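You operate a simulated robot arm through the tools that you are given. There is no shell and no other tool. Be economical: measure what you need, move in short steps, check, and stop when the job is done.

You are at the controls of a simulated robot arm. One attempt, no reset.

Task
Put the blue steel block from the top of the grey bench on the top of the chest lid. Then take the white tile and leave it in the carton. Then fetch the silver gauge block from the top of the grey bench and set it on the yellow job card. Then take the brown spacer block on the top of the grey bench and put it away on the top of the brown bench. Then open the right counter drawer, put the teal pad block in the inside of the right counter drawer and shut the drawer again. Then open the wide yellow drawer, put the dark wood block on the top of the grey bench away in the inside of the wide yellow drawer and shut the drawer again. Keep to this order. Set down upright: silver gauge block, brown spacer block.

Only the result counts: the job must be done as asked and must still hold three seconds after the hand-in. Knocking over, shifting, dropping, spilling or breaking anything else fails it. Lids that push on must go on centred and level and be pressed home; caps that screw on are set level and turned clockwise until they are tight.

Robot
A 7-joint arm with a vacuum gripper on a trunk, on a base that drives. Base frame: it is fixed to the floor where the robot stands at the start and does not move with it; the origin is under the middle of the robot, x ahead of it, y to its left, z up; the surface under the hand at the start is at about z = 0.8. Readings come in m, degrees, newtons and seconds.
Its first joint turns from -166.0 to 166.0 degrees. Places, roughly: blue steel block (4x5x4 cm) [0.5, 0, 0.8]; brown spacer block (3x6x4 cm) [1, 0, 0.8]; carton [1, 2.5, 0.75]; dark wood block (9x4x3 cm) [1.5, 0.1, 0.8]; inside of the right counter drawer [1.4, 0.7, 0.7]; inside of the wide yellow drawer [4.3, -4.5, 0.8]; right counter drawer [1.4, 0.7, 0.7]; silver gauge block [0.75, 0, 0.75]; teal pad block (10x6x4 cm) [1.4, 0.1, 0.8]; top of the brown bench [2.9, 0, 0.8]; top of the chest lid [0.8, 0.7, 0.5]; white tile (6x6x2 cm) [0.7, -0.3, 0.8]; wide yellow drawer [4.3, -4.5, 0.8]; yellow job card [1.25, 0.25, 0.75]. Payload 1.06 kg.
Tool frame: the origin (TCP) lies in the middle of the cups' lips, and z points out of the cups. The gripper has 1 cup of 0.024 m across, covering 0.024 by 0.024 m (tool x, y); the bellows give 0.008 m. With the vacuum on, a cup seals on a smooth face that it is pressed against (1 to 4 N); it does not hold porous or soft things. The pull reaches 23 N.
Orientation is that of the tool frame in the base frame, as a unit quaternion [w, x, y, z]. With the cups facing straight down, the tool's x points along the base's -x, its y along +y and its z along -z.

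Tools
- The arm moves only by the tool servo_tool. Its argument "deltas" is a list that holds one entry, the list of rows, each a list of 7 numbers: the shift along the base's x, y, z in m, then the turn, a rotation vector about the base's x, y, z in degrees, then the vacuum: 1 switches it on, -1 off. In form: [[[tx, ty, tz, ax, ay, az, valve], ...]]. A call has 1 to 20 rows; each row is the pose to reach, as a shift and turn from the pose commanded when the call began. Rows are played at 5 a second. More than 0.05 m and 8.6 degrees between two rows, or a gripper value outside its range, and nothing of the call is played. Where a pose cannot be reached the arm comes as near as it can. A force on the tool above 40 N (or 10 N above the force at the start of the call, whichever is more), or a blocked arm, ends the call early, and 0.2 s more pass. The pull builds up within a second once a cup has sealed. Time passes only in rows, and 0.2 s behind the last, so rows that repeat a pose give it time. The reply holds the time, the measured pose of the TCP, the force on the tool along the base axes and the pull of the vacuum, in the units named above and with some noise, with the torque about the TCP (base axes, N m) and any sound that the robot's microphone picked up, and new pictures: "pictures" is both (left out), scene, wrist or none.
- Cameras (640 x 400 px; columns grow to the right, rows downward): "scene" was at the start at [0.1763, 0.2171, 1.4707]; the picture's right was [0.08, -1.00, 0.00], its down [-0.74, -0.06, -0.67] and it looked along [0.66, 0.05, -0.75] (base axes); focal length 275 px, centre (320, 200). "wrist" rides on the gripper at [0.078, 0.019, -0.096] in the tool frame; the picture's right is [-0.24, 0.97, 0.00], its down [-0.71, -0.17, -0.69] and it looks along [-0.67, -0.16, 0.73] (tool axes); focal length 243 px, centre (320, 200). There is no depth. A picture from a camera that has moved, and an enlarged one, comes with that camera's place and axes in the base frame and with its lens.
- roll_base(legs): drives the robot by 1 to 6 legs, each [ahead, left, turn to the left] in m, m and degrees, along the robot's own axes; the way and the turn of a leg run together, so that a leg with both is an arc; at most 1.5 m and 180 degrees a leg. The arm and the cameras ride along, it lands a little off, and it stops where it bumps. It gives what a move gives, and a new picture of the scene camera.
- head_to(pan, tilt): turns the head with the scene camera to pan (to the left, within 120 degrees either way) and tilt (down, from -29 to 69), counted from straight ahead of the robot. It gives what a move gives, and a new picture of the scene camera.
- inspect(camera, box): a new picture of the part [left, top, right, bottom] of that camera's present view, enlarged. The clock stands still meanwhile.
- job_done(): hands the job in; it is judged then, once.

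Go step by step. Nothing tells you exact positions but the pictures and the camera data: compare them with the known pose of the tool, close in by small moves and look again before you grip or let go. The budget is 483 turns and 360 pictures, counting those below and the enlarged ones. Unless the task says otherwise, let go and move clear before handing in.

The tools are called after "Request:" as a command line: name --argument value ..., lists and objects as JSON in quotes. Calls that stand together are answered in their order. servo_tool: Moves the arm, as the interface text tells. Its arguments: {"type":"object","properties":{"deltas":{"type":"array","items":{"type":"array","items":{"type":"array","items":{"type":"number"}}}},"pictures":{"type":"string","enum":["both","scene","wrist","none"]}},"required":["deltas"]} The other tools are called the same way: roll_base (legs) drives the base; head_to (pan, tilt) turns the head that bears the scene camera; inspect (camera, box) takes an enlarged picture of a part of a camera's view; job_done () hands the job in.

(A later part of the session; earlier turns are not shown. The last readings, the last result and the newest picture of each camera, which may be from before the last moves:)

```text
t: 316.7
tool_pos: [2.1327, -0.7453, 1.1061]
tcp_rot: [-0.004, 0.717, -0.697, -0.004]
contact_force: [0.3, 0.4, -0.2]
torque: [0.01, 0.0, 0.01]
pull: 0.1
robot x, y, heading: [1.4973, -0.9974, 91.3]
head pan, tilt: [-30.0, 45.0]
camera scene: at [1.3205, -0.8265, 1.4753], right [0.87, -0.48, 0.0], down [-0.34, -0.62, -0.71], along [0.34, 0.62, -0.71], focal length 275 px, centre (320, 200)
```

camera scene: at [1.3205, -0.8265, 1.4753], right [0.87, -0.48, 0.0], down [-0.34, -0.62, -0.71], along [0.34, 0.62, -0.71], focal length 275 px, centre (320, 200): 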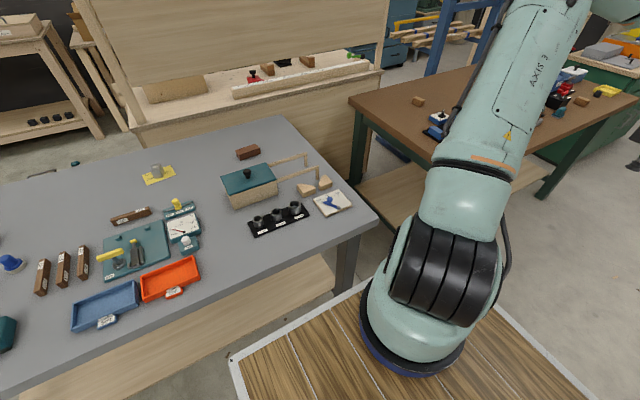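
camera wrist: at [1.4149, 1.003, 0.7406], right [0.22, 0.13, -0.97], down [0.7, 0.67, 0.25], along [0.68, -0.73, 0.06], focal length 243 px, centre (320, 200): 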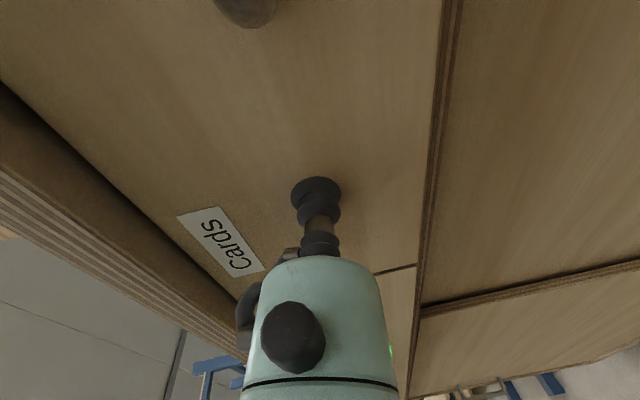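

Swing the arm to the front.

Request:
servo_tool --deltas '[[[-0.0081, 0.0485, 0, 0, 0, 0, -1], [-0.0149, 0.0967, 0, 0, 0, 0, -1], [-0.0254, 0.1443, 0, 0, 0, 0, -1], [-0.0396, 0.1909, 0, 0, 0, 0, -1], [-0.0573, 0.2362, 0, 0, 0, 0, -1], [-0.0784, 0.2801, 0, 0, 0, 0, -1], [-0.1029, 0.3222, 0, 0, 0, 0, -1], [-0.1306, 0.3623, 0, 0, 0, 0, -1], [-0.1613, 0.4001, 0, 0, 0, 0, -1], [-0.1948, 0.4354, 0, 0, 0, 0, -1], [-0.231, 0.4681, 0, 0, 0, 0, -1], [-0.2695, 0.4978, 0, 0, 0, 0, -1], [-0.3102, 0.5245, 0, 0, 0, 0, -1], [-0.3529, 0.5479, 0, 0, 0, 0, -1], [-0.3973, 0.568, 0, 0, 0, 0, -1], [-0.443, 0.5846, 0, 0, 0, 0, -1], [-0.49, 0.5976, 0, 0, 0, 0, -1], [-0.5377, 0.607, 0, 0, 0, 0, -1], [-0.5861, 0.6126, 0, 0, 0, 0, -1], [-0.6348, 0.6145, 0, 0, 0, 0, -1]]]' --pictures "none"

Request:
roll_base --legs '[[0.21, 0, -1.2]]'

```text
t: 320.9
tool_pos: [1.4979, -0.1291, 1.1085]
tcp_rot: [-0.004, 0.716, -0.698, -0.004]
contact_force: [-0.1, 0.1, 0.6]
torque: [0.0, 0.05, 0.0]
pull: 0.0
robot x, y, heading: [1.4984, -0.9945, 90.9]
head pan, tilt: [-30.0, 45.0]
```

```text
t: 322.6
tool_pos: [1.5154, 0.0807, 1.1078]
tcp_rot: [-0.005, 0.708, -0.706, -0.004]
contact_force: [0.2, -0.3, 0.2]
torque: [0.01, -0.02, -0.01]
pull: 0.0
robot x, y, heading: [1.4925, -0.7815, 89.9]
head pan, tilt: [-30.0, 45.0]
camera scene: at [1.3228, -0.6112, 1.4752], right [0.86, -0.5, 0.0], down [-0.36, -0.61, -0.71], along [0.36, 0.61, -0.71], focal length 275 px, centre (320, 200)
```

scene: 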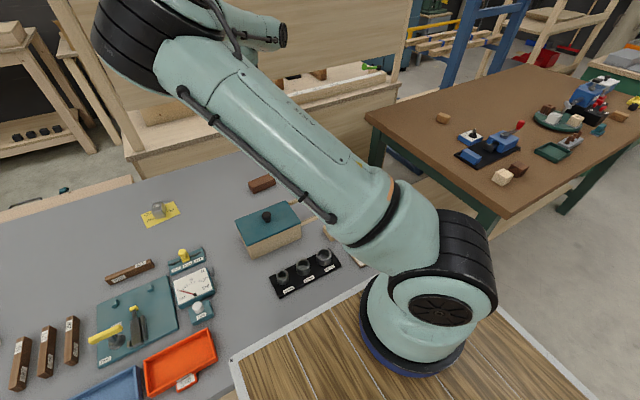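

Request:
servo_tool --deltas '[[[0, 0.025, -0.03, -0.7, 0, 0, -1], [0, 0.035, -0.07, -0.7, 0, 0, -1], [0, 0.035, -0.11, -0.7, 0, 0, -1], [0, 0.035, -0.15, -0.7, 0, 0, -1], [0, 0.035, -0.15, -0.7, 0, 0, -1]]]' --pictures "wrist"

```text
t: 323.8
tool_pos: [1.5152, 0.1157, 0.9567]
tcp_rot: [0.001, 0.709, -0.705, 0.0]
contact_force: [0.1, -0.2, 0.2]
torque: [0.0, 0.01, -0.01]
pull: 0.1
robot x, y, heading: [1.4962, -0.7809, 89.6]
head pan, tilt: [-30.0, 45.0]
camera wrist: at [1.4965, 0.0379, 1.0523], right [-0.97, 0.23, 0.0], down [0.17, 0.71, 0.69], along [0.16, 0.67, -0.73], focal length 243 px, centre (320, 200)
```

wrist: 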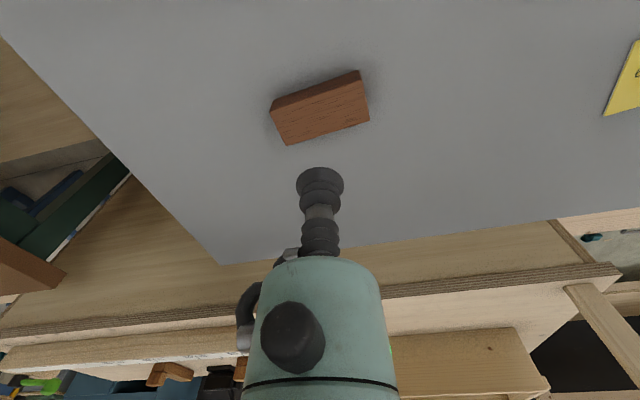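

Request:
servo_tool --deltas '[[[0.004, 0.022, -0.03, 0, 0, 0, -1], [0.004, 0.022, -0.07, 0, 0, 0, -1], [0.004, 0.022, -0.105, 0, 0, 0, -1], [0.004, 0.022, -0.105, 0, 0, 0, -1]]]' --pictures "wrist"

```text
t: 324.8
tool_pos: [1.5195, 0.1385, 0.8525]
tcp_rot: [0.0, 0.709, -0.705, -0.001]
contact_force: [-0.2, -0.3, 0.5]
torque: [0.02, 0.01, 0.0]
pull: 0.2
robot x, y, heading: [1.492, -0.7837, 90.0]
head pan, tilt: [-30.0, 45.0]
camera wrist: at [1.501, 0.061, 0.9464], right [-0.97, 0.23, 0.0], down [0.17, 0.71, 0.69], along [0.16, 0.67, -0.73], focal length 243 px, centre (320, 200)
```

wrist: 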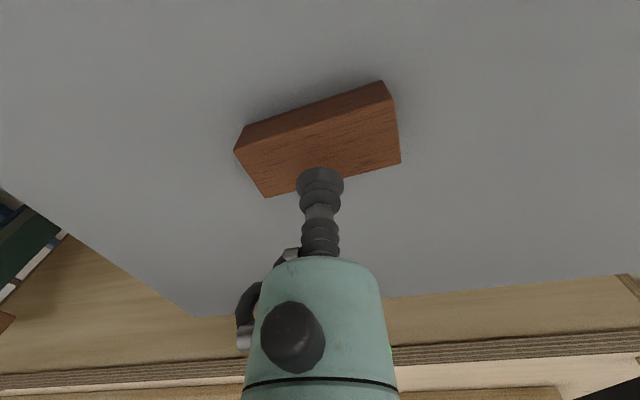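

Request:
servo_tool --deltas '[[[0, 0, -0.012, 0, 0, 0, 1], [0, 0, -0.022, 0, 0, 0, 1], [0, 0, -0.028, 0, 0, 0, 1], [0, 0, -0.031, 0, 0, 0, 1], [0, 0, -0.031, 0, 0, 0, 1], [0, 0, -0.031, 0, 0, 0, 1]]]' --pictures "none"

```text
t: 326.1
tool_pos: [1.5191, 0.1378, 0.8218]
tcp_rot: [-0.001, 0.709, -0.705, -0.001]
contact_force: [1.4, 6.7, 17.4]
torque: [-0.07, 0.02, -0.02]
pull: 23.3
robot x, y, heading: [1.4953, -0.7805, 89.8]
head pan, tilt: [-30.0, 45.0]
```

Sealed. Lift and retract, then back away and look toward the yellow drawer region.

Request:
servo_tool --deltas '[[[0, 0, 0.03, 0, 0, 0, 1], [0, 0, 0.07, 0, 0, 0, 1], [0, 0, 0.11, 0, 0, 0, 1], [0, 0, 0.15, 0, 0, 0, 1], [0, 0, 0.19, 0, 0, 0, 1], [0, 0, 0.23, 0, 0, 0, 1], [0, 0, 0.27, 0, 0, 0, 1], [0, 0, 0.31, 0, 0, 0, 1], [0, -0.04, 0.33, 0, 0, 0, 1], [0, -0.08, 0.34, 0, 0, 0, 1], [0, -0.12, 0.34, 0, 0, 0, 1], [0, -0.16, 0.34, 0, 0, 0, 1], [0, -0.2, 0.34, 0, 0, 0, 1], [0, -0.24, 0.34, 0, 0, 0, 1], [0, -0.28, 0.34, 0, 0, 0, 1], [0, -0.3, 0.34, 0, 0, 0, 1]]]' --pictures "wrist"

Request:
roll_base --legs '[[-0.35, 0, 0], [0, 0, -145]]'

Request:
head_to --pan 0 --tilt 12

```text
t: 329.6
tool_pos: [1.5176, -0.1632, 1.1616]
tcp_rot: [-0.001, 0.709, -0.705, 0.0]
contact_force: [1.5, -0.8, -0.1]
torque: [-0.01, 0.06, 0.03]
pull: 23.3
robot x, y, heading: [1.493, -0.7848, 89.7]
head pan, tilt: [-30.0, 45.0]
camera wrist: at [1.5003, -0.2408, 1.2555], right [-0.97, 0.23, 0.0], down [0.17, 0.71, 0.69], along [0.16, 0.67, -0.73], focal length 243 px, centre (320, 200)
```

wrist: 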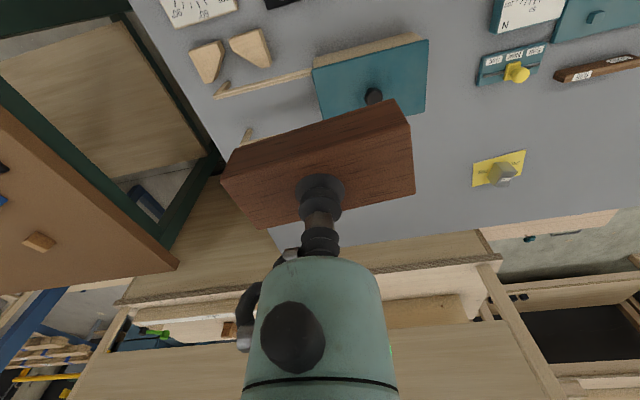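

```text
t: 337.9
tool_pos: [1.8118, -1.6642, 1.1614]
tcp_rot: [-0.001, 0.473, 0.881, 0.0]
contact_force: [-0.2, 0.3, -0.2]
torque: [0.0, 0.0, -0.01]
pull: 22.4
robot x, y, heading: [1.4902, -1.1307, -56.9]
head pan, tilt: [-30.0, 45.0]
camera scene: at [1.7245, -1.1815, 1.4753], right [-1.0, -0.05, 0.0], down [-0.04, 0.71, -0.71], along [0.04, -0.71, -0.71], focal length 275 px, centre (320, 200)
```

scene: 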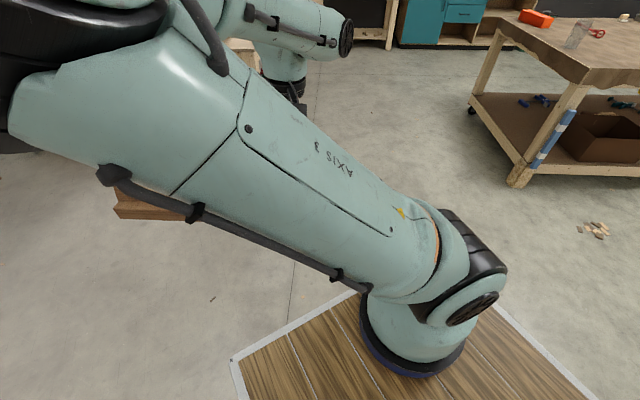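

```text
t: 338.8
tool_pos: [1.8115, -1.6652, 1.1605]
tcp_rot: [0.0, 0.473, 0.881, 0.0]
contact_force: [-0.6, 0.4, -1.4]
torque: [-0.04, -0.02, 0.0]
pull: 23.2
robot x, y, heading: [1.4893, -1.1313, -56.9]
head pan, tilt: [0.0, 12.0]
camera scene: at [1.7709, -1.1785, 1.5269], right [-0.84, -0.54, 0.0], down [-0.11, 0.18, -0.98], along [0.53, -0.82, -0.21], focal length 275 px, centre (320, 200)
```

scene: 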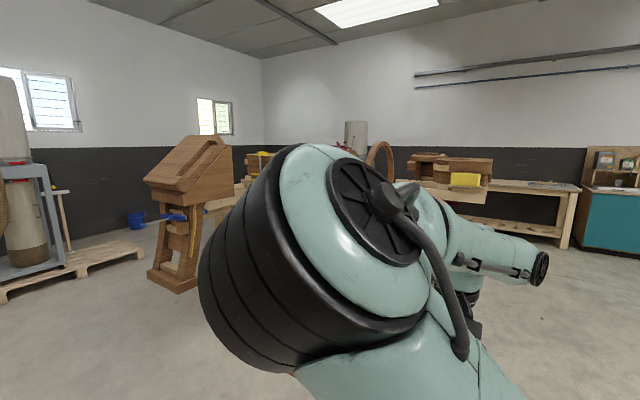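

Request:
roll_base --legs '[[0, 0, -40]]'

Request:
head_to --pan 35 --tilt 15

```text
t: 341.1
tool_pos: [1.3896, -1.7447, 1.1596]
tcp_rot: [0.001, 0.748, 0.664, 0.0]
contact_force: [0.3, 0.5, -1.1]
torque: [-0.01, 0.01, -0.01]
pull: 22.7
robot x, y, heading: [1.4932, -1.1317, -97.5]
head pan, tilt: [0.0, 12.0]
camera scene: at [1.6729, -1.3495, 1.527], right [-0.99, 0.13, 0.0], down [0.03, 0.21, -0.98], along [-0.13, -0.97, -0.21], focal length 275 px, centre (320, 200)
```

scene: 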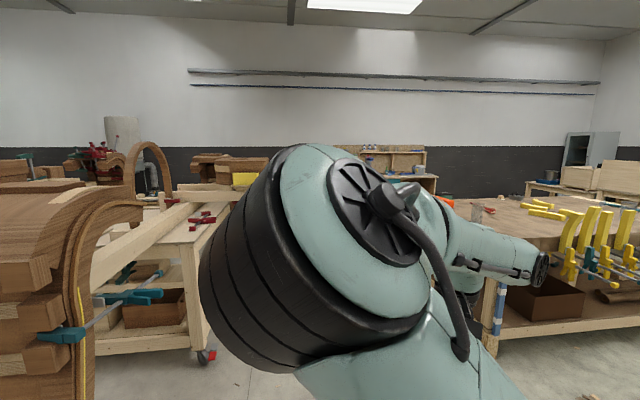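

```text
t: 342.1
tool_pos: [1.39, -1.7437, 1.1598]
tcp_rot: [-0.001, 0.749, 0.663, 0.0]
contact_force: [0.5, 0.7, -0.8]
torque: [0.0, 0.02, 0.01]
pull: 23.2
robot x, y, heading: [1.4886, -1.134, -97.1]
head pan, tilt: [35.0, 15.0]
camera scene: at [1.7281, -1.3399, 1.5221], right [-0.89, -0.46, 0.0], down [-0.12, 0.23, -0.97], along [0.45, -0.86, -0.26], focal length 275 px, centre (320, 200)
```

scene: 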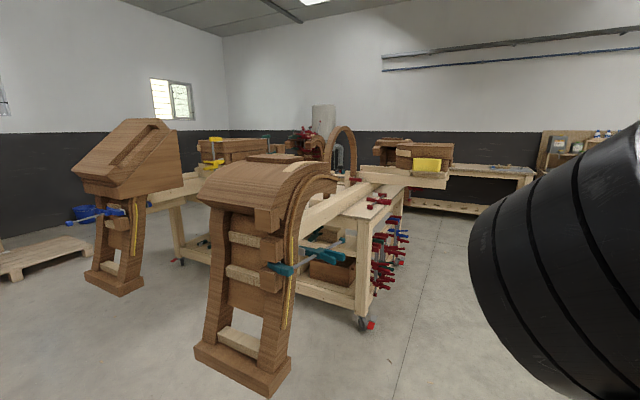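

Request:
inspect --camera "scene" --box '[160, 100, 480, 260]'

```text
2.00 times, centred on (320, 180) of scene
camera zoom: at [1.7281, -1.3399, 1.5221], right [-0.89, -0.46, 0.0], down [-0.12, 0.23, -0.97], along [0.45, -0.86, -0.26], focal length 551 px, centre (320, 240)
```

zoom: 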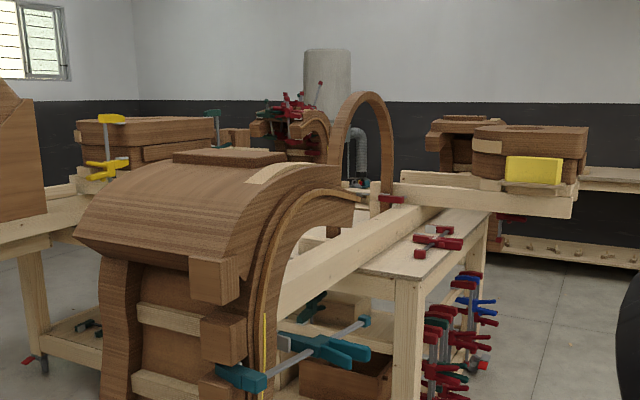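

The area at (4.3, -4.5) lies beyond a cart. I'll drive down the aisle on its near side and look again.

Request:
roll_base --legs '[[0, 0, 7], [1.4, 0, 0]]'

Request:
head_to --pan 50 --tilt 18

```text
t: 349.8
tool_pos: [1.4751, -3.1848, 1.1602]
tcp_rot: [0.0, 0.701, 0.713, 0.001]
contact_force: [0.8, 0.3, -1.6]
torque: [0.01, 0.02, 0.0]
pull: 22.6
robot x, y, heading: [1.4927, -2.5612, -89.8]
head pan, tilt: [35.0, 15.0]
camera scene: at [1.7548, -2.7377, 1.5221], right [-0.81, -0.58, 0.0], down [-0.15, 0.21, -0.97], along [0.56, -0.79, -0.26], focal length 275 px, centre (320, 200)
```

scene: 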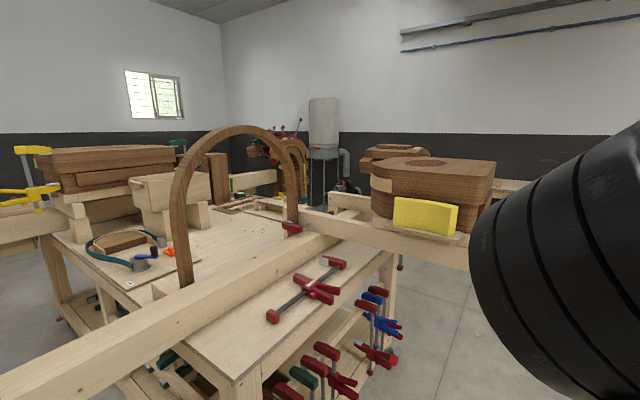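

```text
t: 350.6
tool_pos: [1.4753, -3.1855, 1.1601]
tcp_rot: [0.0, 0.701, 0.713, 0.0]
contact_force: [0.4, 0.7, -0.6]
torque: [-0.02, 0.03, 0.0]
pull: 23.2
robot x, y, heading: [1.4914, -2.5644, -89.8]
head pan, tilt: [50.0, 18.0]
camera scene: at [1.7725, -2.7211, 1.5172], right [-0.64, -0.77, 0.0], down [-0.24, 0.2, -0.95], along [0.73, -0.61, -0.31], focal length 275 px, centre (320, 200)
```

scene: 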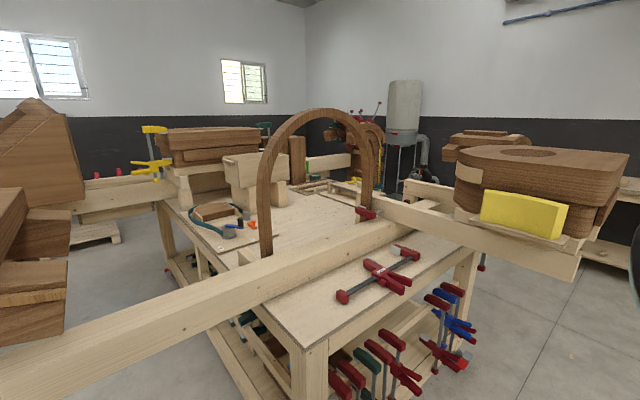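

Request:
inspect --camera "scene" --box '[220, 100, 460, 250]'

```text
2.67 times, centred on (340, 175) of scene
camera zoom: at [1.7725, -2.7211, 1.5172], right [-0.64, -0.77, 0.0], down [-0.24, 0.2, -0.95], along [0.73, -0.61, -0.31], focal length 734 px, centre (267, 267)
```

zoom: 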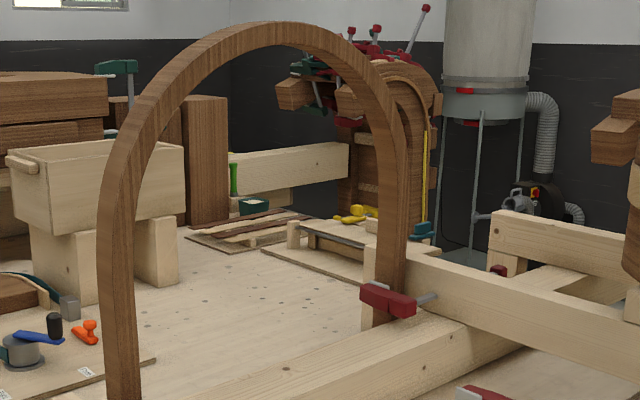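

Request:
roll_base --legs '[[0, -0.4, 0], [1.4, 0, 0]]'

Request:
head_to --pan 70 --tilt 18

```text
t: 359.7
tool_pos: [1.093, -4.605, 1.1611]
tcp_rot: [-0.001, 0.702, 0.712, -0.001]
contact_force: [0.3, 0.5, -0.8]
torque: [-0.01, 0.0, 0.02]
pull: 22.6
robot x, y, heading: [1.1097, -3.9841, -89.9]
head pan, tilt: [50.0, 18.0]
camera scene: at [1.3914, -4.1415, 1.5172], right [-0.64, -0.77, 0.0], down [-0.24, 0.2, -0.95], along [0.73, -0.61, -0.31], focal length 275 px, centre (320, 200)
```

scene: 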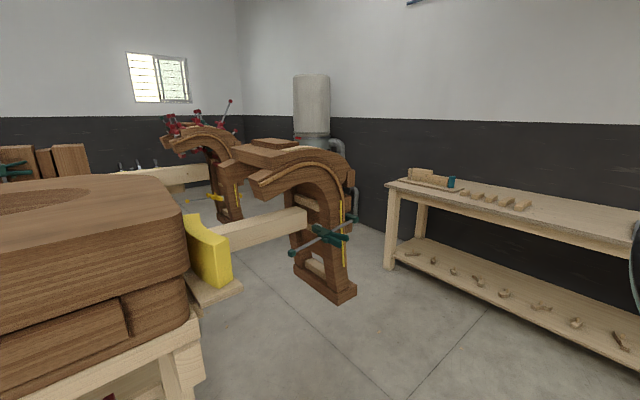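

```text
t: 360.5
tool_pos: [1.0931, -4.6054, 1.1609]
tcp_rot: [0.0, 0.702, 0.712, 0.001]
contact_force: [0.0, 0.7, -1.5]
torque: [0.0, 0.0, 0.02]
pull: 22.8
robot x, y, heading: [1.1101, -3.987, -89.5]
head pan, tilt: [70.0, 18.0]
camera scene: at [1.4074, -4.1134, 1.5172], right [-0.34, -0.94, 0.0], down [-0.29, 0.1, -0.95], along [0.9, -0.32, -0.31], focal length 275 px, centre (320, 200)
```

scene: 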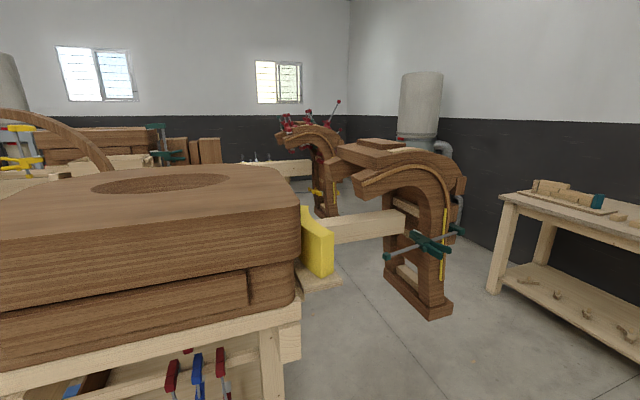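

Request:
inspect --camera "scene" --box '[140, 100, 380, 250]'

```text
2.67 times, centred on (260, 175) of scene
camera zoom: at [1.4074, -4.1134, 1.5172], right [-0.34, -0.94, 0.0], down [-0.29, 0.1, -0.95], along [0.9, -0.32, -0.31], focal length 734 px, centre (480, 267)
```

zoom: 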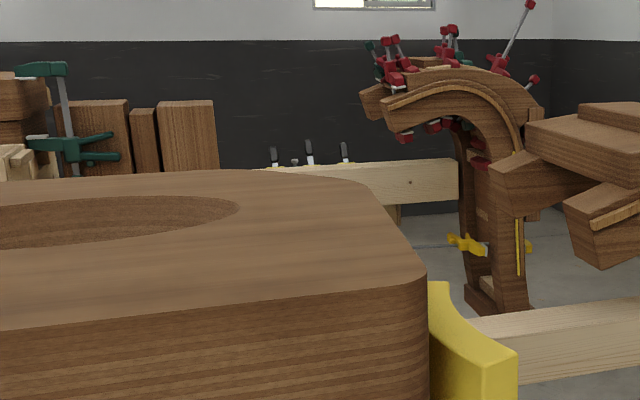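

Request:
roll_base --legs '[[1.05, 0, 0], [0, 0, 80]]'

Request:
head_to --pan 25 --tilt 20

```text
t: 369.4
tool_pos: [1.7328, -5.1557, 1.1613]
tcp_rot: [0.0, 0.07, 0.998, -0.001]
contact_force: [-0.4, 0.1, -0.8]
torque: [0.01, -0.02, -0.02]
pull: 22.9
robot x, y, heading: [1.1198, -5.0422, -8.4]
head pan, tilt: [70.0, 18.0]
camera scene: at [1.2946, -4.7654, 1.5172], right [0.88, -0.48, 0.0], down [-0.15, -0.27, -0.95], along [0.45, 0.84, -0.31], focal length 275 px, centre (320, 200)
```

scene: 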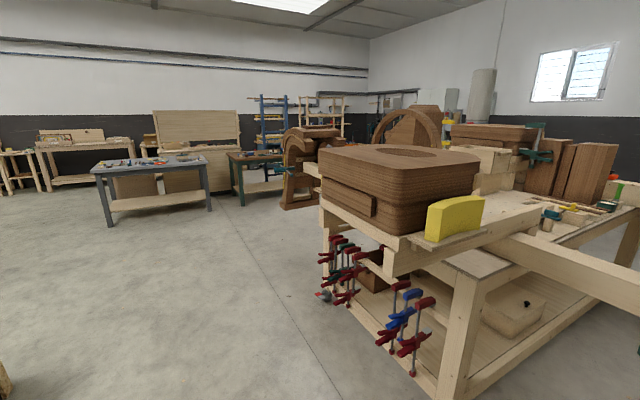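

```text
t: 370.5
tool_pos: [1.7318, -5.1553, 1.1605]
tcp_rot: [0.0, 0.07, 0.998, 0.0]
contact_force: [0.0, 0.2, -0.5]
torque: [0.0, 0.0, -0.04]
pull: 22.8
robot x, y, heading: [1.1194, -5.0401, -8.5]
head pan, tilt: [25.0, 20.0]
camera scene: at [1.3393, -4.8209, 1.5139], right [0.28, -0.96, 0.0], down [-0.33, -0.1, -0.94], along [0.9, 0.27, -0.34], focal length 275 px, centre (320, 200)
```

scene: 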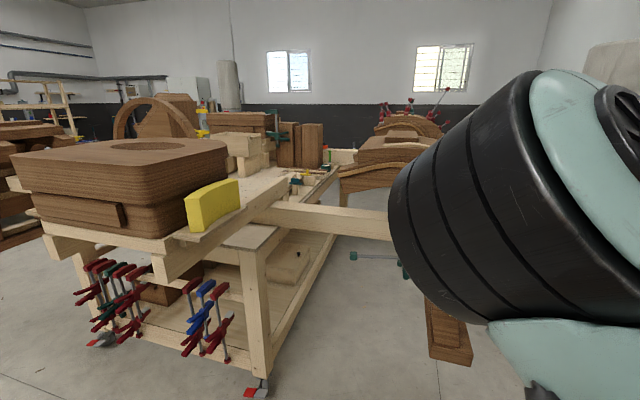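

Request:
inspect --camera "scene" --box '[270, 90, 470, 215]'

```text
3.20 times, centred on (370, 152) of scene
camera zoom: at [1.3393, -4.8209, 1.5139], right [0.28, -0.96, 0.0], down [-0.33, -0.1, -0.94], along [0.9, 0.27, -0.34], focal length 881 px, centre (160, 352)
```

zoom: 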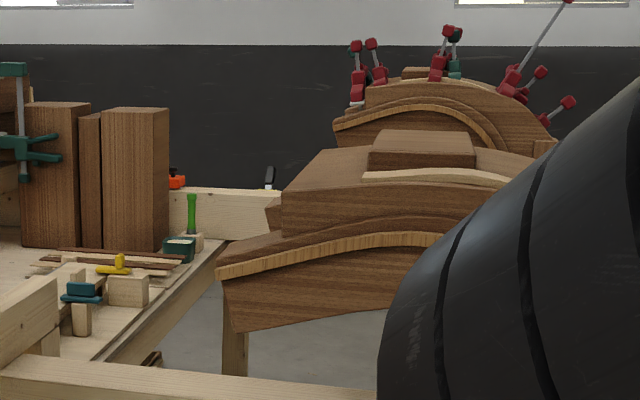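

No drawer is visible from here; it must be hidden behind the carved pieces. I'll go back north and approach from the other side.

Request:
roll_base --legs '[[-0.25, 0, 8.5], [0, 1.3, 0], [0, 1.3, 0], [0, 1.1, 0]]'

Request:
roll_base --legs '[[1.4, 0, 0], [1.4, 0, 0]]'

Request:
head_to --pan -60 --tilt 18

```text
t: 389.9
tool_pos: [1.4595, -1.3167, 1.1611]
tcp_rot: [0.001, -0.013, 1.0, -0.001]
contact_force: [0.8, 0.0, -0.8]
torque: [0.06, 0.01, -0.02]
pull: 22.7
robot x, y, heading: [0.8401, -1.3075, 1.2]
head pan, tilt: [25.0, 20.0]
camera scene: at [1.0152, -1.0523, 1.5139], right [0.44, -0.9, 0.0], down [-0.31, -0.15, -0.94], along [0.84, 0.41, -0.34], focal length 275 px, centre (320, 200)
```

scene: 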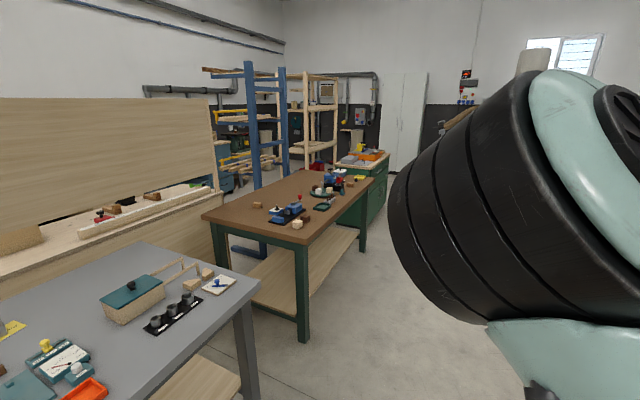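

```text
t: 403.6
tool_pos: [4.2887, -1.2329, 1.1611]
tcp_rot: [0.001, -0.021, 1.0, 0.0]
contact_force: [-0.4, -0.1, -1.5]
torque: [0.0, -0.02, -0.02]
pull: 23.0
robot x, y, heading: [3.6651, -1.2356, 1.9]
head pan, tilt: [25.0, 20.0]
camera scene: at [3.8411, -0.9765, 1.5139], right [0.45, -0.89, 0.0], down [-0.3, -0.15, -0.94], along [0.84, 0.43, -0.34], focal length 275 px, centre (320, 200)
```

scene: 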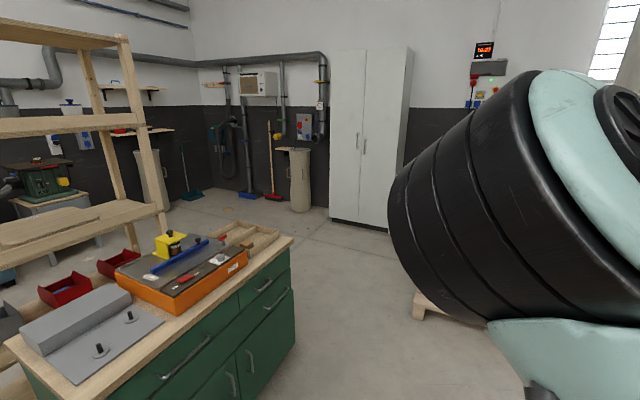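

```text
t: 405.2
tool_pos: [4.2891, -1.233, 1.1616]
tcp_rot: [0.0, -0.021, 1.0, 0.0]
contact_force: [-0.6, -0.9, -0.8]
torque: [0.0, 0.0, -0.01]
pull: 22.4
robot x, y, heading: [3.6657, -1.2316, 2.0]
head pan, tilt: [-60.0, 18.0]
camera scene: at [3.8075, -1.0978, 1.5172], right [-0.85, -0.53, 0.0], down [-0.16, 0.26, -0.95], along [0.5, -0.81, -0.31], focal length 275 px, centre (320, 200)
```

scene: 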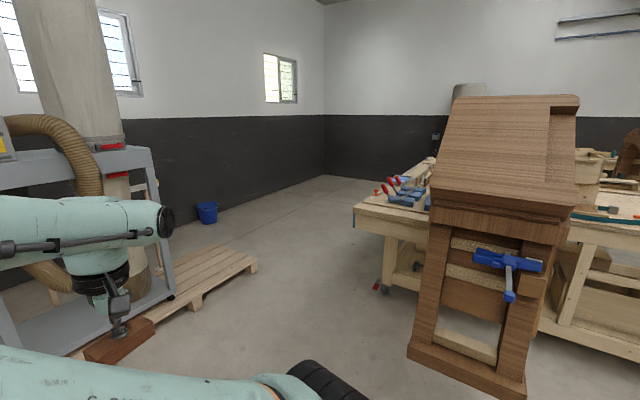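

There is a table on the far side with a clear aisle at x≈5. I'll drive there.

Request:
roll_base --legs '[[1.25, 0, -2], [0, 0, -90]]'

Request:
head_to --pan 20 --tilt 25

```text
t: 415.5
tool_pos: [4.9236, -1.8346, 1.1613]
tcp_rot: [0.001, 0.702, 0.712, 0.0]
contact_force: [-0.1, -0.3, -0.3]
torque: [0.02, -0.02, 0.01]
pull: 23.0
robot x, y, heading: [4.9414, -1.2124, -89.8]
head pan, tilt: [-60.0, 18.0]
camera scene: at [5.0698, -1.3586, 1.5172], right [-0.51, 0.86, 0.0], down [0.27, 0.16, -0.95], along [-0.82, -0.48, -0.31], focal length 275 px, centre (320, 200)
```

scene: 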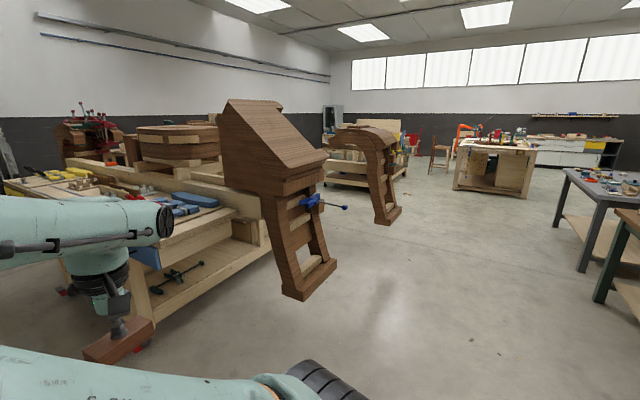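

```text
t: 417.0
tool_pos: [4.9249, -1.8355, 1.1614]
tcp_rot: [0.0, 0.702, 0.712, -0.001]
contact_force: [0.2, 0.1, -0.7]
torque: [-0.01, -0.04, 0.01]
pull: 22.7
robot x, y, heading: [4.9446, -1.2135, -89.7]
head pan, tilt: [20.0, 25.0]
camera scene: at [5.1823, -1.3979, 1.5058], right [-0.94, -0.35, 0.0], down [-0.15, 0.4, -0.91], along [0.31, -0.85, -0.42], focal length 275 px, centre (320, 200)
```

scene: 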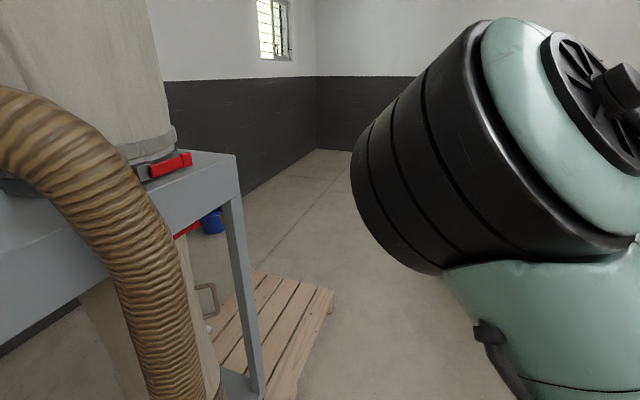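

Request:
roll_base --legs '[[1.2, 0.1, 0], [1.1, 0, 0]]'

Request:
head_to --pan -55 --tilt 30

```text
t: 428.2
tool_pos: [5.0962, -4.1133, 1.1607]
tcp_rot: [0.0, 0.693, 0.721, 0.001]
contact_force: [-0.2, 0.1, 0.0]
torque: [0.02, 0.0, 0.02]
pull: 23.0
robot x, y, heading: [5.0979, -3.4906, -88.3]
head pan, tilt: [20.0, 25.0]
camera scene: at [5.3443, -3.6696, 1.5058], right [-0.93, -0.37, 0.0], down [-0.16, 0.39, -0.91], along [0.34, -0.84, -0.42], focal length 275 px, centre (320, 200)
```

scene: 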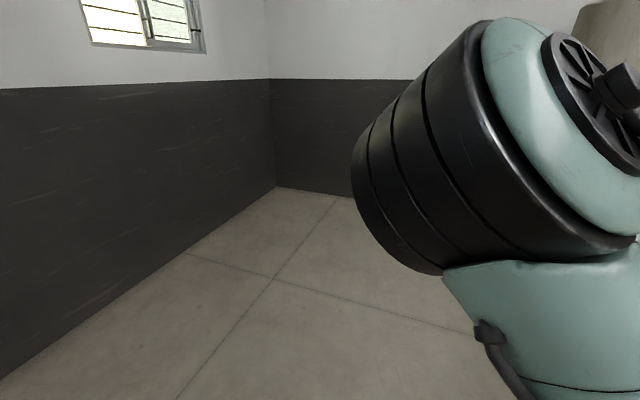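

```text
t: 429.7
tool_pos: [5.0962, -4.1129, 1.1607]
tcp_rot: [0.0, 0.693, 0.721, 0.001]
contact_force: [-0.1, -0.1, -0.6]
torque: [-0.02, -0.02, 0.02]
pull: 22.9
robot x, y, heading: [5.0993, -3.4918, -87.8]
head pan, tilt: [-55.0, 30.0]
camera scene: at [5.2378, -3.6382, 1.4979], right [-0.6, 0.8, 0.0], down [0.4, 0.3, -0.87], along [-0.69, -0.52, -0.5], focal length 275 px, centre (320, 200)
```

scene: 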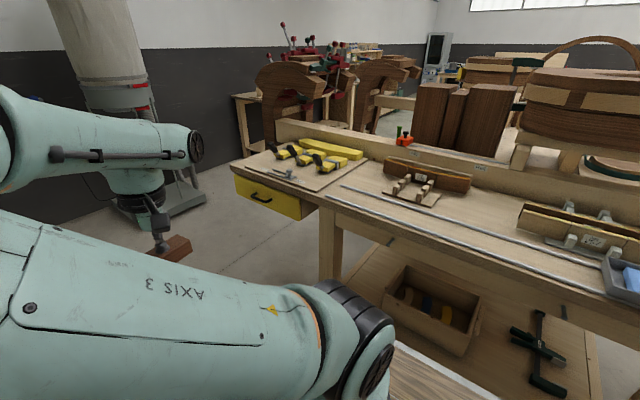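

Found it: the yellow drawer is at the −y end of this table, facing +x at about (4.43, -4.57, 0.81). I'll position the robot facing it.

Request:
roll_base --legs '[[1.0, 0.3, 0], [0, 0, -92]]'

Request:
head_to --pan 5 --tilt 45

```text
t: 439.0
tool_pos: [4.8089, -4.4774, 1.1615]
tcp_rot: [0.0, 1.0, 0.014, 0.0]
contact_force: [-0.2, -0.2, -0.5]
torque: [0.02, -0.03, 0.02]
pull: 23.0
robot x, y, heading: [5.4315, -4.4871, -179.0]
head pan, tilt: [-55.0, 30.0]
camera scene: at [5.2783, -4.625, 1.4979], right [0.81, 0.59, 0.0], down [0.29, -0.4, -0.87], along [-0.51, 0.7, -0.5], focal length 275 px, centre (320, 200)
```

scene: 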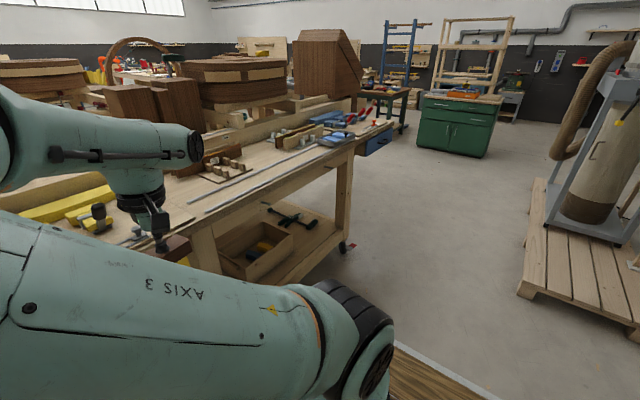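

```text
t: 440.3
tool_pos: [4.8092, -4.4764, 1.1605]
tcp_rot: [0.0, 1.0, 0.014, 0.0]
contact_force: [-0.3, -0.4, -1.2]
torque: [0.02, 0.0, 0.0]
pull: 23.1
robot x, y, heading: [5.4279, -4.4861, -179.2]
head pan, tilt: [5.0, 45.0]
camera scene: at [5.2507, -4.7067, 1.4753], right [-0.11, 0.99, 0.0], down [0.7, 0.07, -0.71], along [-0.7, -0.07, -0.71], focal length 275 px, centre (320, 200)
```

scene: 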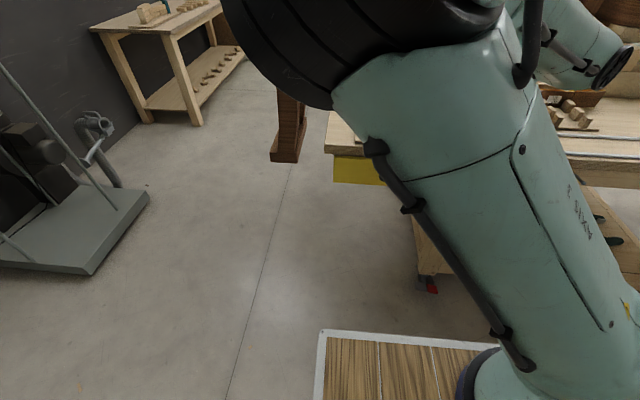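

Request:
roll_base --legs '[[0, -0.5, 0]]'

Request:
head_to --pan 12 --tilt 38

```text
t: 443.2
tool_pos: [4.7985, -3.9779, 1.1605]
tcp_rot: [0.0, 1.0, 0.015, 0.0]
contact_force: [0.1, 0.7, -0.8]
torque: [0.05, -0.02, 0.03]
pull: 22.6
robot x, y, heading: [5.4202, -3.9857, -178.5]
head pan, tilt: [5.0, 45.0]
camera scene: at [5.2412, -4.2079, 1.4753], right [-0.11, 0.99, 0.0], down [0.7, 0.08, -0.71], along [-0.7, -0.08, -0.71], focal length 275 px, centre (320, 200)
```

scene: 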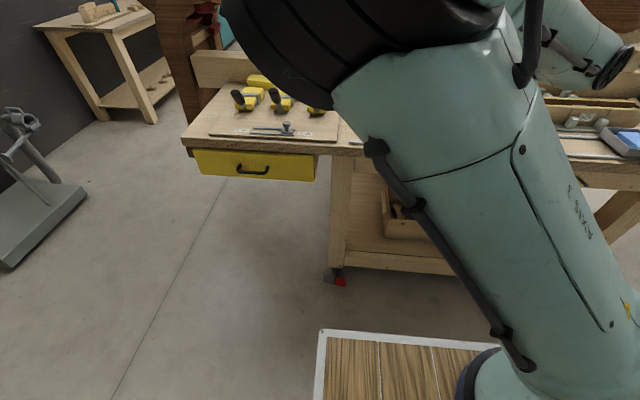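

```text
t: 443.9
tool_pos: [4.7994, -3.9786, 1.1602]
tcp_rot: [0.0, 1.0, 0.015, 0.0]
contact_force: [0.0, 0.0, -0.3]
torque: [0.03, 0.0, 0.0]
pull: 22.8
robot x, y, heading: [5.4202, -3.9887, -178.8]
head pan, tilt: [12.0, 38.0]
camera scene: at [5.238, -4.2188, 1.4855], right [-0.23, 0.97, 0.0], down [0.6, 0.14, -0.79], along [-0.77, -0.18, -0.62], focal length 275 px, centre (320, 200)
```

scene: 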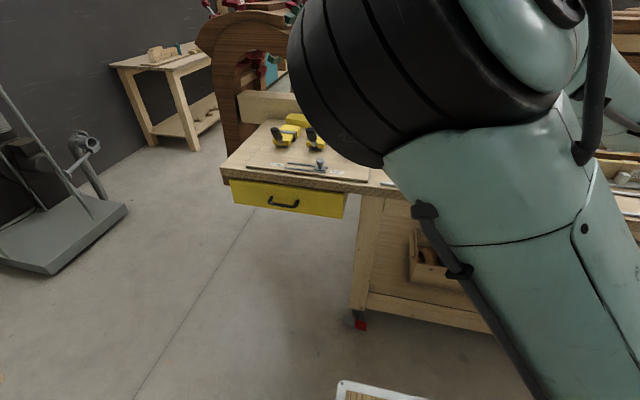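

Request:
inspect --camera "scene" --box '[200, 100, 400, 225]'

```text
3.20 times, centred on (300, 162) of scene
camera zoom: at [5.238, -4.2188, 1.4855], right [-0.23, 0.97, 0.0], down [0.6, 0.14, -0.79], along [-0.77, -0.18, -0.62], focal length 881 px, centre (384, 320)
```

zoom: 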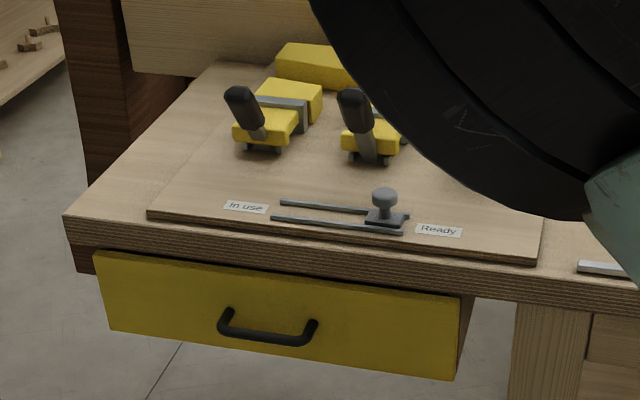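

The yellow panel: x≈4.48, y −4.73…−4.31, z 0.80–0.91. I'll first park the block on the table; drive ahead and look at the table top with the wrist camera.

Request:
roll_base --legs '[[0.3, 0, -1]]'

Request:
servo_tool --deltas '[[[0, 0, 0.03, 0, 0, 0, 1], [-0.03, -0.02, 0.06, 0, 0, 0, 1], [-0.06, -0.05, 0.06, 0, 0, 0, 1], [-0.08, -0.09, 0.06, 0, 0, 0, 1], [-0.1, -0.13, 0.06, 0, 0, 0, 1], [-0.1, -0.13, 0.06, 0, 0, 0, 1]]]'

```text
t: 446.0
tool_pos: [4.4954, -3.9764, 1.16]
tcp_rot: [0.0, 1.0, 0.009, 0.0]
contact_force: [0.9, -0.1, -0.7]
torque: [-0.01, 0.01, -0.01]
pull: 22.4
robot x, y, heading: [5.119, -3.9946, -179.4]
head pan, tilt: [12.0, 38.0]
camera scene: at [4.9321, -4.2216, 1.4855], right [-0.22, 0.98, 0.0], down [0.6, 0.13, -0.79], along [-0.77, -0.17, -0.62], focal length 275 px, centre (320, 200)
```

scene: 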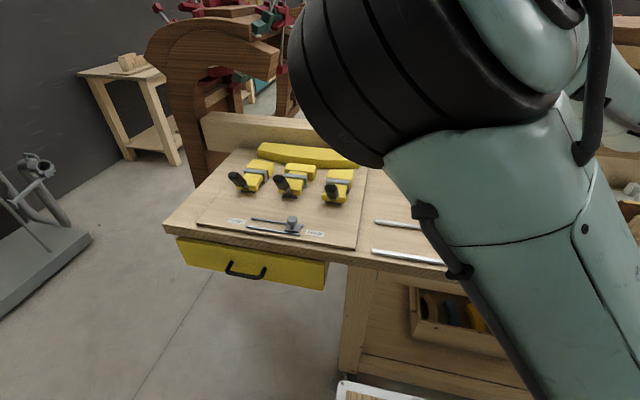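

```text
t: 447.4
tool_pos: [4.3938, -4.1088, 1.2179]
tcp_rot: [0.0, 1.0, 0.01, 0.0]
contact_force: [-0.3, 0.5, -0.9]
torque: [-0.01, 0.02, 0.02]
pull: 23.1
robot x, y, heading: [5.1207, -3.9912, -179.6]
head pan, tilt: [12.0, 38.0]
camera scene: at [4.9322, -4.2215, 1.4855], right [-0.22, 0.98, 0.0], down [0.6, 0.13, -0.79], along [-0.77, -0.17, -0.62], focal length 275 px, centre (320, 200)
camera wrist: at [4.4731, -4.1249, 1.3127], right [-0.22, -0.98, 0.0], down [-0.71, 0.16, 0.68], along [-0.67, 0.15, -0.73], focal length 243 px, centre (320, 200)
```

scene: 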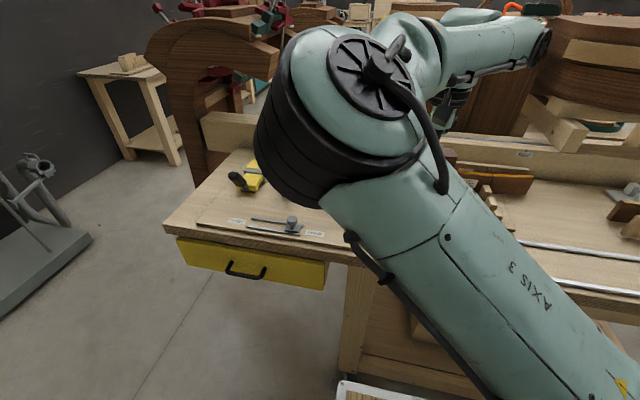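
wrist: 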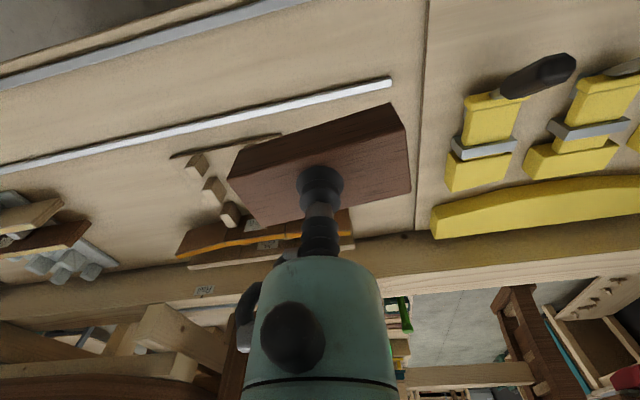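

There's a free strip between the two rods right beneath the block. Lower it there.

Request:
servo_tool --deltas '[[[0.006, -0.015, -0.04, 0, 0, 0, 1], [0.006, -0.015, -0.08, 0, 0, 0, 1], [0.006, -0.015, -0.12, 0, 0, 0, 1], [0.006, -0.015, -0.15, 0, 0, 0, 1], [0.006, -0.015, -0.15, 0, 0, 0, 1]]]' --pictures "wrist"

```text
t: 448.6
tool_pos: [4.4013, -4.1251, 1.0695]
tcp_rot: [0.001, 1.0, 0.009, 0.0]
contact_force: [-0.1, 0.7, -0.7]
torque: [-0.02, -0.01, 0.01]
pull: 22.9
robot x, y, heading: [5.114, -3.9937, -179.5]
head pan, tilt: [12.0, 38.0]
camera wrist: at [4.4801, -4.141, 1.1649], right [-0.22, -0.98, 0.0], down [-0.71, 0.16, 0.69], along [-0.67, 0.15, -0.73], focal length 243 px, centre (320, 200)
```

wrist: 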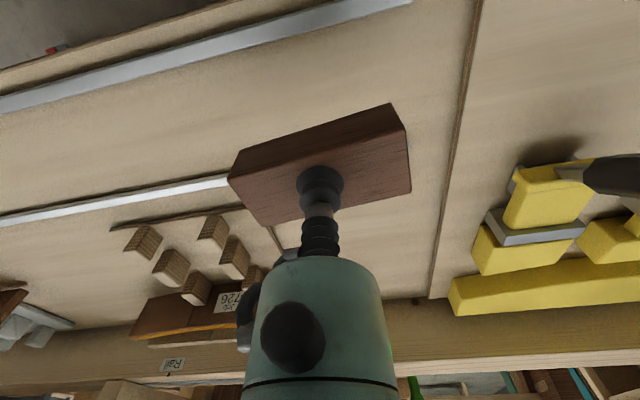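

Request:
servo_tool --deltas '[[[0, 0, -0.03, 0, 0, 0, 1], [0, 0, -0.055, 0, 0, 0, 1], [0, 0, -0.065, 0, 0, 0, 1], [0, 0, -0.065, 0, 0, 0, 1]]]' --pictures "wrist"

```text
t: 449.6
tool_pos: [4.4023, -4.1228, 1.0044]
tcp_rot: [0.0, 1.0, 0.01, 0.0]
contact_force: [0.4, 0.0, -1.0]
torque: [0.01, 0.0, -0.03]
pull: 23.1
robot x, y, heading: [5.1171, -3.9934, -179.5]
head pan, tilt: [12.0, 38.0]
camera wrist: at [4.4807, -4.1393, 1.0998], right [-0.22, -0.98, 0.0], down [-0.71, 0.16, 0.69], along [-0.67, 0.15, -0.73], focal length 243 px, centre (320, 200)
```

wrist: 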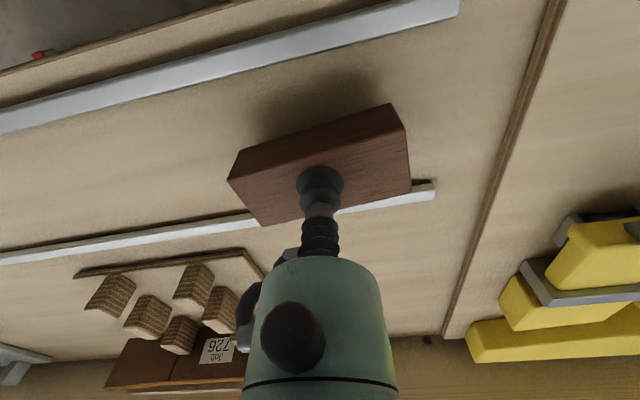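

Request:
servo_tool --deltas '[[[0.004, 0, -0.006, 0, 0, 0, 1], [0.004, 0, -0.011, 0, 0, 0, 1], [0.004, 0, -0.011, 0, 0, 0, 1]]]' --pictures "none"

Request:
servo_tool --deltas '[[[0, 0, -0.004, 0, 0, 0, 1], [0, 0, -0.007, 0, 0, 0, 1], [0, 0, -0.007, 0, 0, 0, 1]]]' --pictures "wrist"

```text
t: 450.4
tool_pos: [4.4055, -4.1243, 0.9941]
tcp_rot: [0.0, 1.0, 0.01, 0.0]
contact_force: [-0.1, 1.3, -1.1]
torque: [0.0, 0.01, 0.01]
pull: 22.7
robot x, y, heading: [5.118, -3.9879, -179.3]
head pan, tilt: [12.0, 38.0]
```

```text
t: 451.2
tool_pos: [4.4057, -4.122, 0.9882]
tcp_rot: [0.0, 1.0, 0.009, 0.0]
contact_force: [-0.4, -0.8, 11.8]
torque: [-0.03, -0.01, -0.01]
pull: 22.7
robot x, y, heading: [5.117, -3.9939, -179.2]
head pan, tilt: [12.0, 38.0]
camera wrist: at [4.4844, -4.1389, 1.0827], right [-0.22, -0.98, 0.0], down [-0.71, 0.16, 0.69], along [-0.67, 0.15, -0.73], focal length 243 px, centre (320, 200)
```

wrist: 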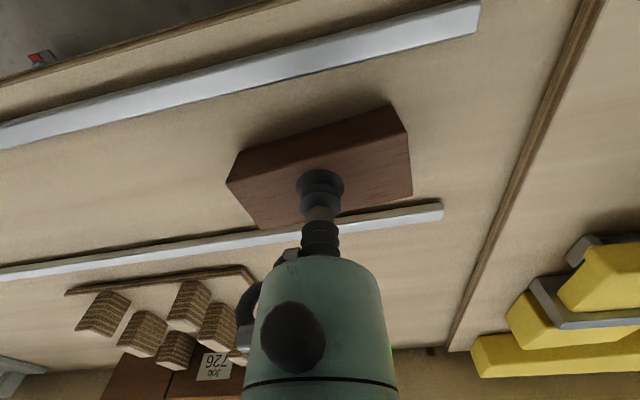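

Set down between the rods. Release, rise, and retreat.

Request:
servo_tool --deltas '[[[0, 0, 0.002, 0, 0, 0, -1], [0, 0, 0.002, 0, 0, 0, -1], [0, 0, 0.003, 0, 0, 0, -1], [0, 0, 0.015, 0, 0, 0, -1], [0, 0, 0.05, 0, 0, 0, -1], [0, 0, 0.09, 0, 0, 0, -1], [0, 0, 0.13, 0, 0, 0, -1], [0, 0, 0.17, 0, 0, 0, -1], [0.04, 0, 0.17, 0, 0, 0, -1], [0.08, 0, 0.17, 0, 0, 0, -1], [0.12, 0, 0.17, 0, 0, 0, -1], [0.16, 0, 0.17, 0, 0, 0, -1]]]' --pictures "wrist"

```text
t: 453.8
tool_pos: [4.5575, -4.1057, 1.154]
tcp_rot: [-0.004, 1.0, -0.019, 0.001]
contact_force: [-0.5, 0.1, -1.7]
torque: [-0.04, -0.05, -0.01]
pull: 0.1
robot x, y, heading: [5.1163, -3.9921, -179.3]
head pan, tilt: [12.0, 38.0]
camera wrist: at [4.6349, -4.1293, 1.2497], right [-0.27, -0.96, -0.01], down [-0.7, 0.19, 0.69], along [-0.66, 0.19, -0.73], focal length 243 px, centre (320, 200)
```

wrist: 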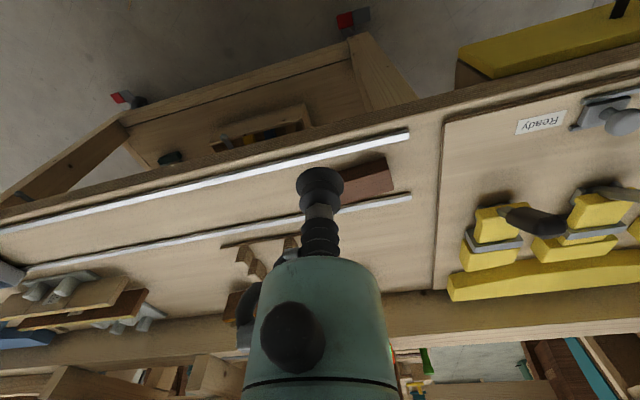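

Now reposition for the drawer: back and strafe so the arm faces the panel at y≈-4.39, and turn the tool horizontal with the working roll.

Request:
roll_base --legs '[[-0.36, 0, -0.7], [0, 0.4, 0]]'

Request:
servo_tool --deltas '[[[0, 0, 0, 0, 0, 8, -1], [0, -0.01, 0, 0, 0, 16, -1], [0, -0.02, 0, 0, 0, 24, -1], [0, -0.03, 0, 0, 0, 32, -1], [0, -0.03, 0, 0, 0, 40, -1], [0, -0.03, 0, 0, 0, 48, -1], [0, -0.03, 0, 0, 0, 56, -1], [0, -0.03, 0, 0, 0, 64, -1], [0, -0.03, 0, 0, 0, 72, -1], [0, -0.03, 0, 0, 0, 80, -1], [0, -0.03, 0, 0, 0, 88, -1], [0, -0.03, 0, 0, 0, 88, -1]]]' --pictures "none"

```text
t: 458.2
tool_pos: [4.9151, -4.5084, 1.1553]
tcp_rot: [-0.005, 1.0, -0.021, -0.002]
contact_force: [0.5, -0.2, 0.6]
torque: [-0.03, 0.01, 0.0]
pull: 0.1
robot x, y, heading: [5.4721, -4.4005, 179.7]
head pan, tilt: [12.0, 38.0]
camera scene: at [5.2993, -4.6437, 1.4765], right [-0.46, 0.89, 0.0], down [0.62, 0.32, -0.72], along [-0.64, -0.33, -0.7], focal length 275 px, centre (320, 200)
```

scene: 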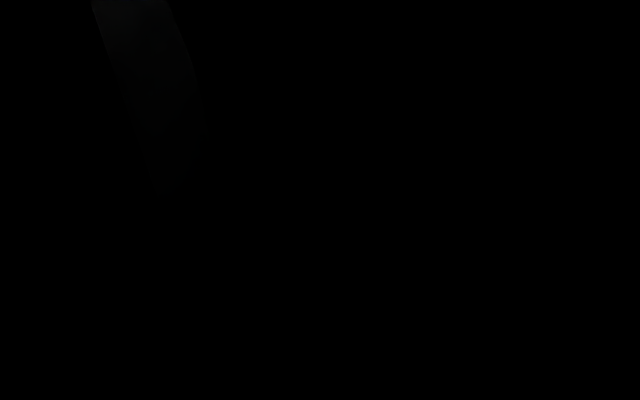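

```text
t: 460.2
tool_pos: [4.8894, -4.4922, 1.1539]
tcp_rot: [-0.015, 0.861, 0.509, 0.0]
contact_force: [-1.2, 0.0, -0.1]
torque: [-0.01, -0.01, 0.01]
pull: 0.0
robot x, y, heading: [5.4768, -4.3939, 179.9]
head pan, tilt: [12.0, 38.0]
stopped in row 10: the arm was blocked; the commanded pose is now the measured one
```

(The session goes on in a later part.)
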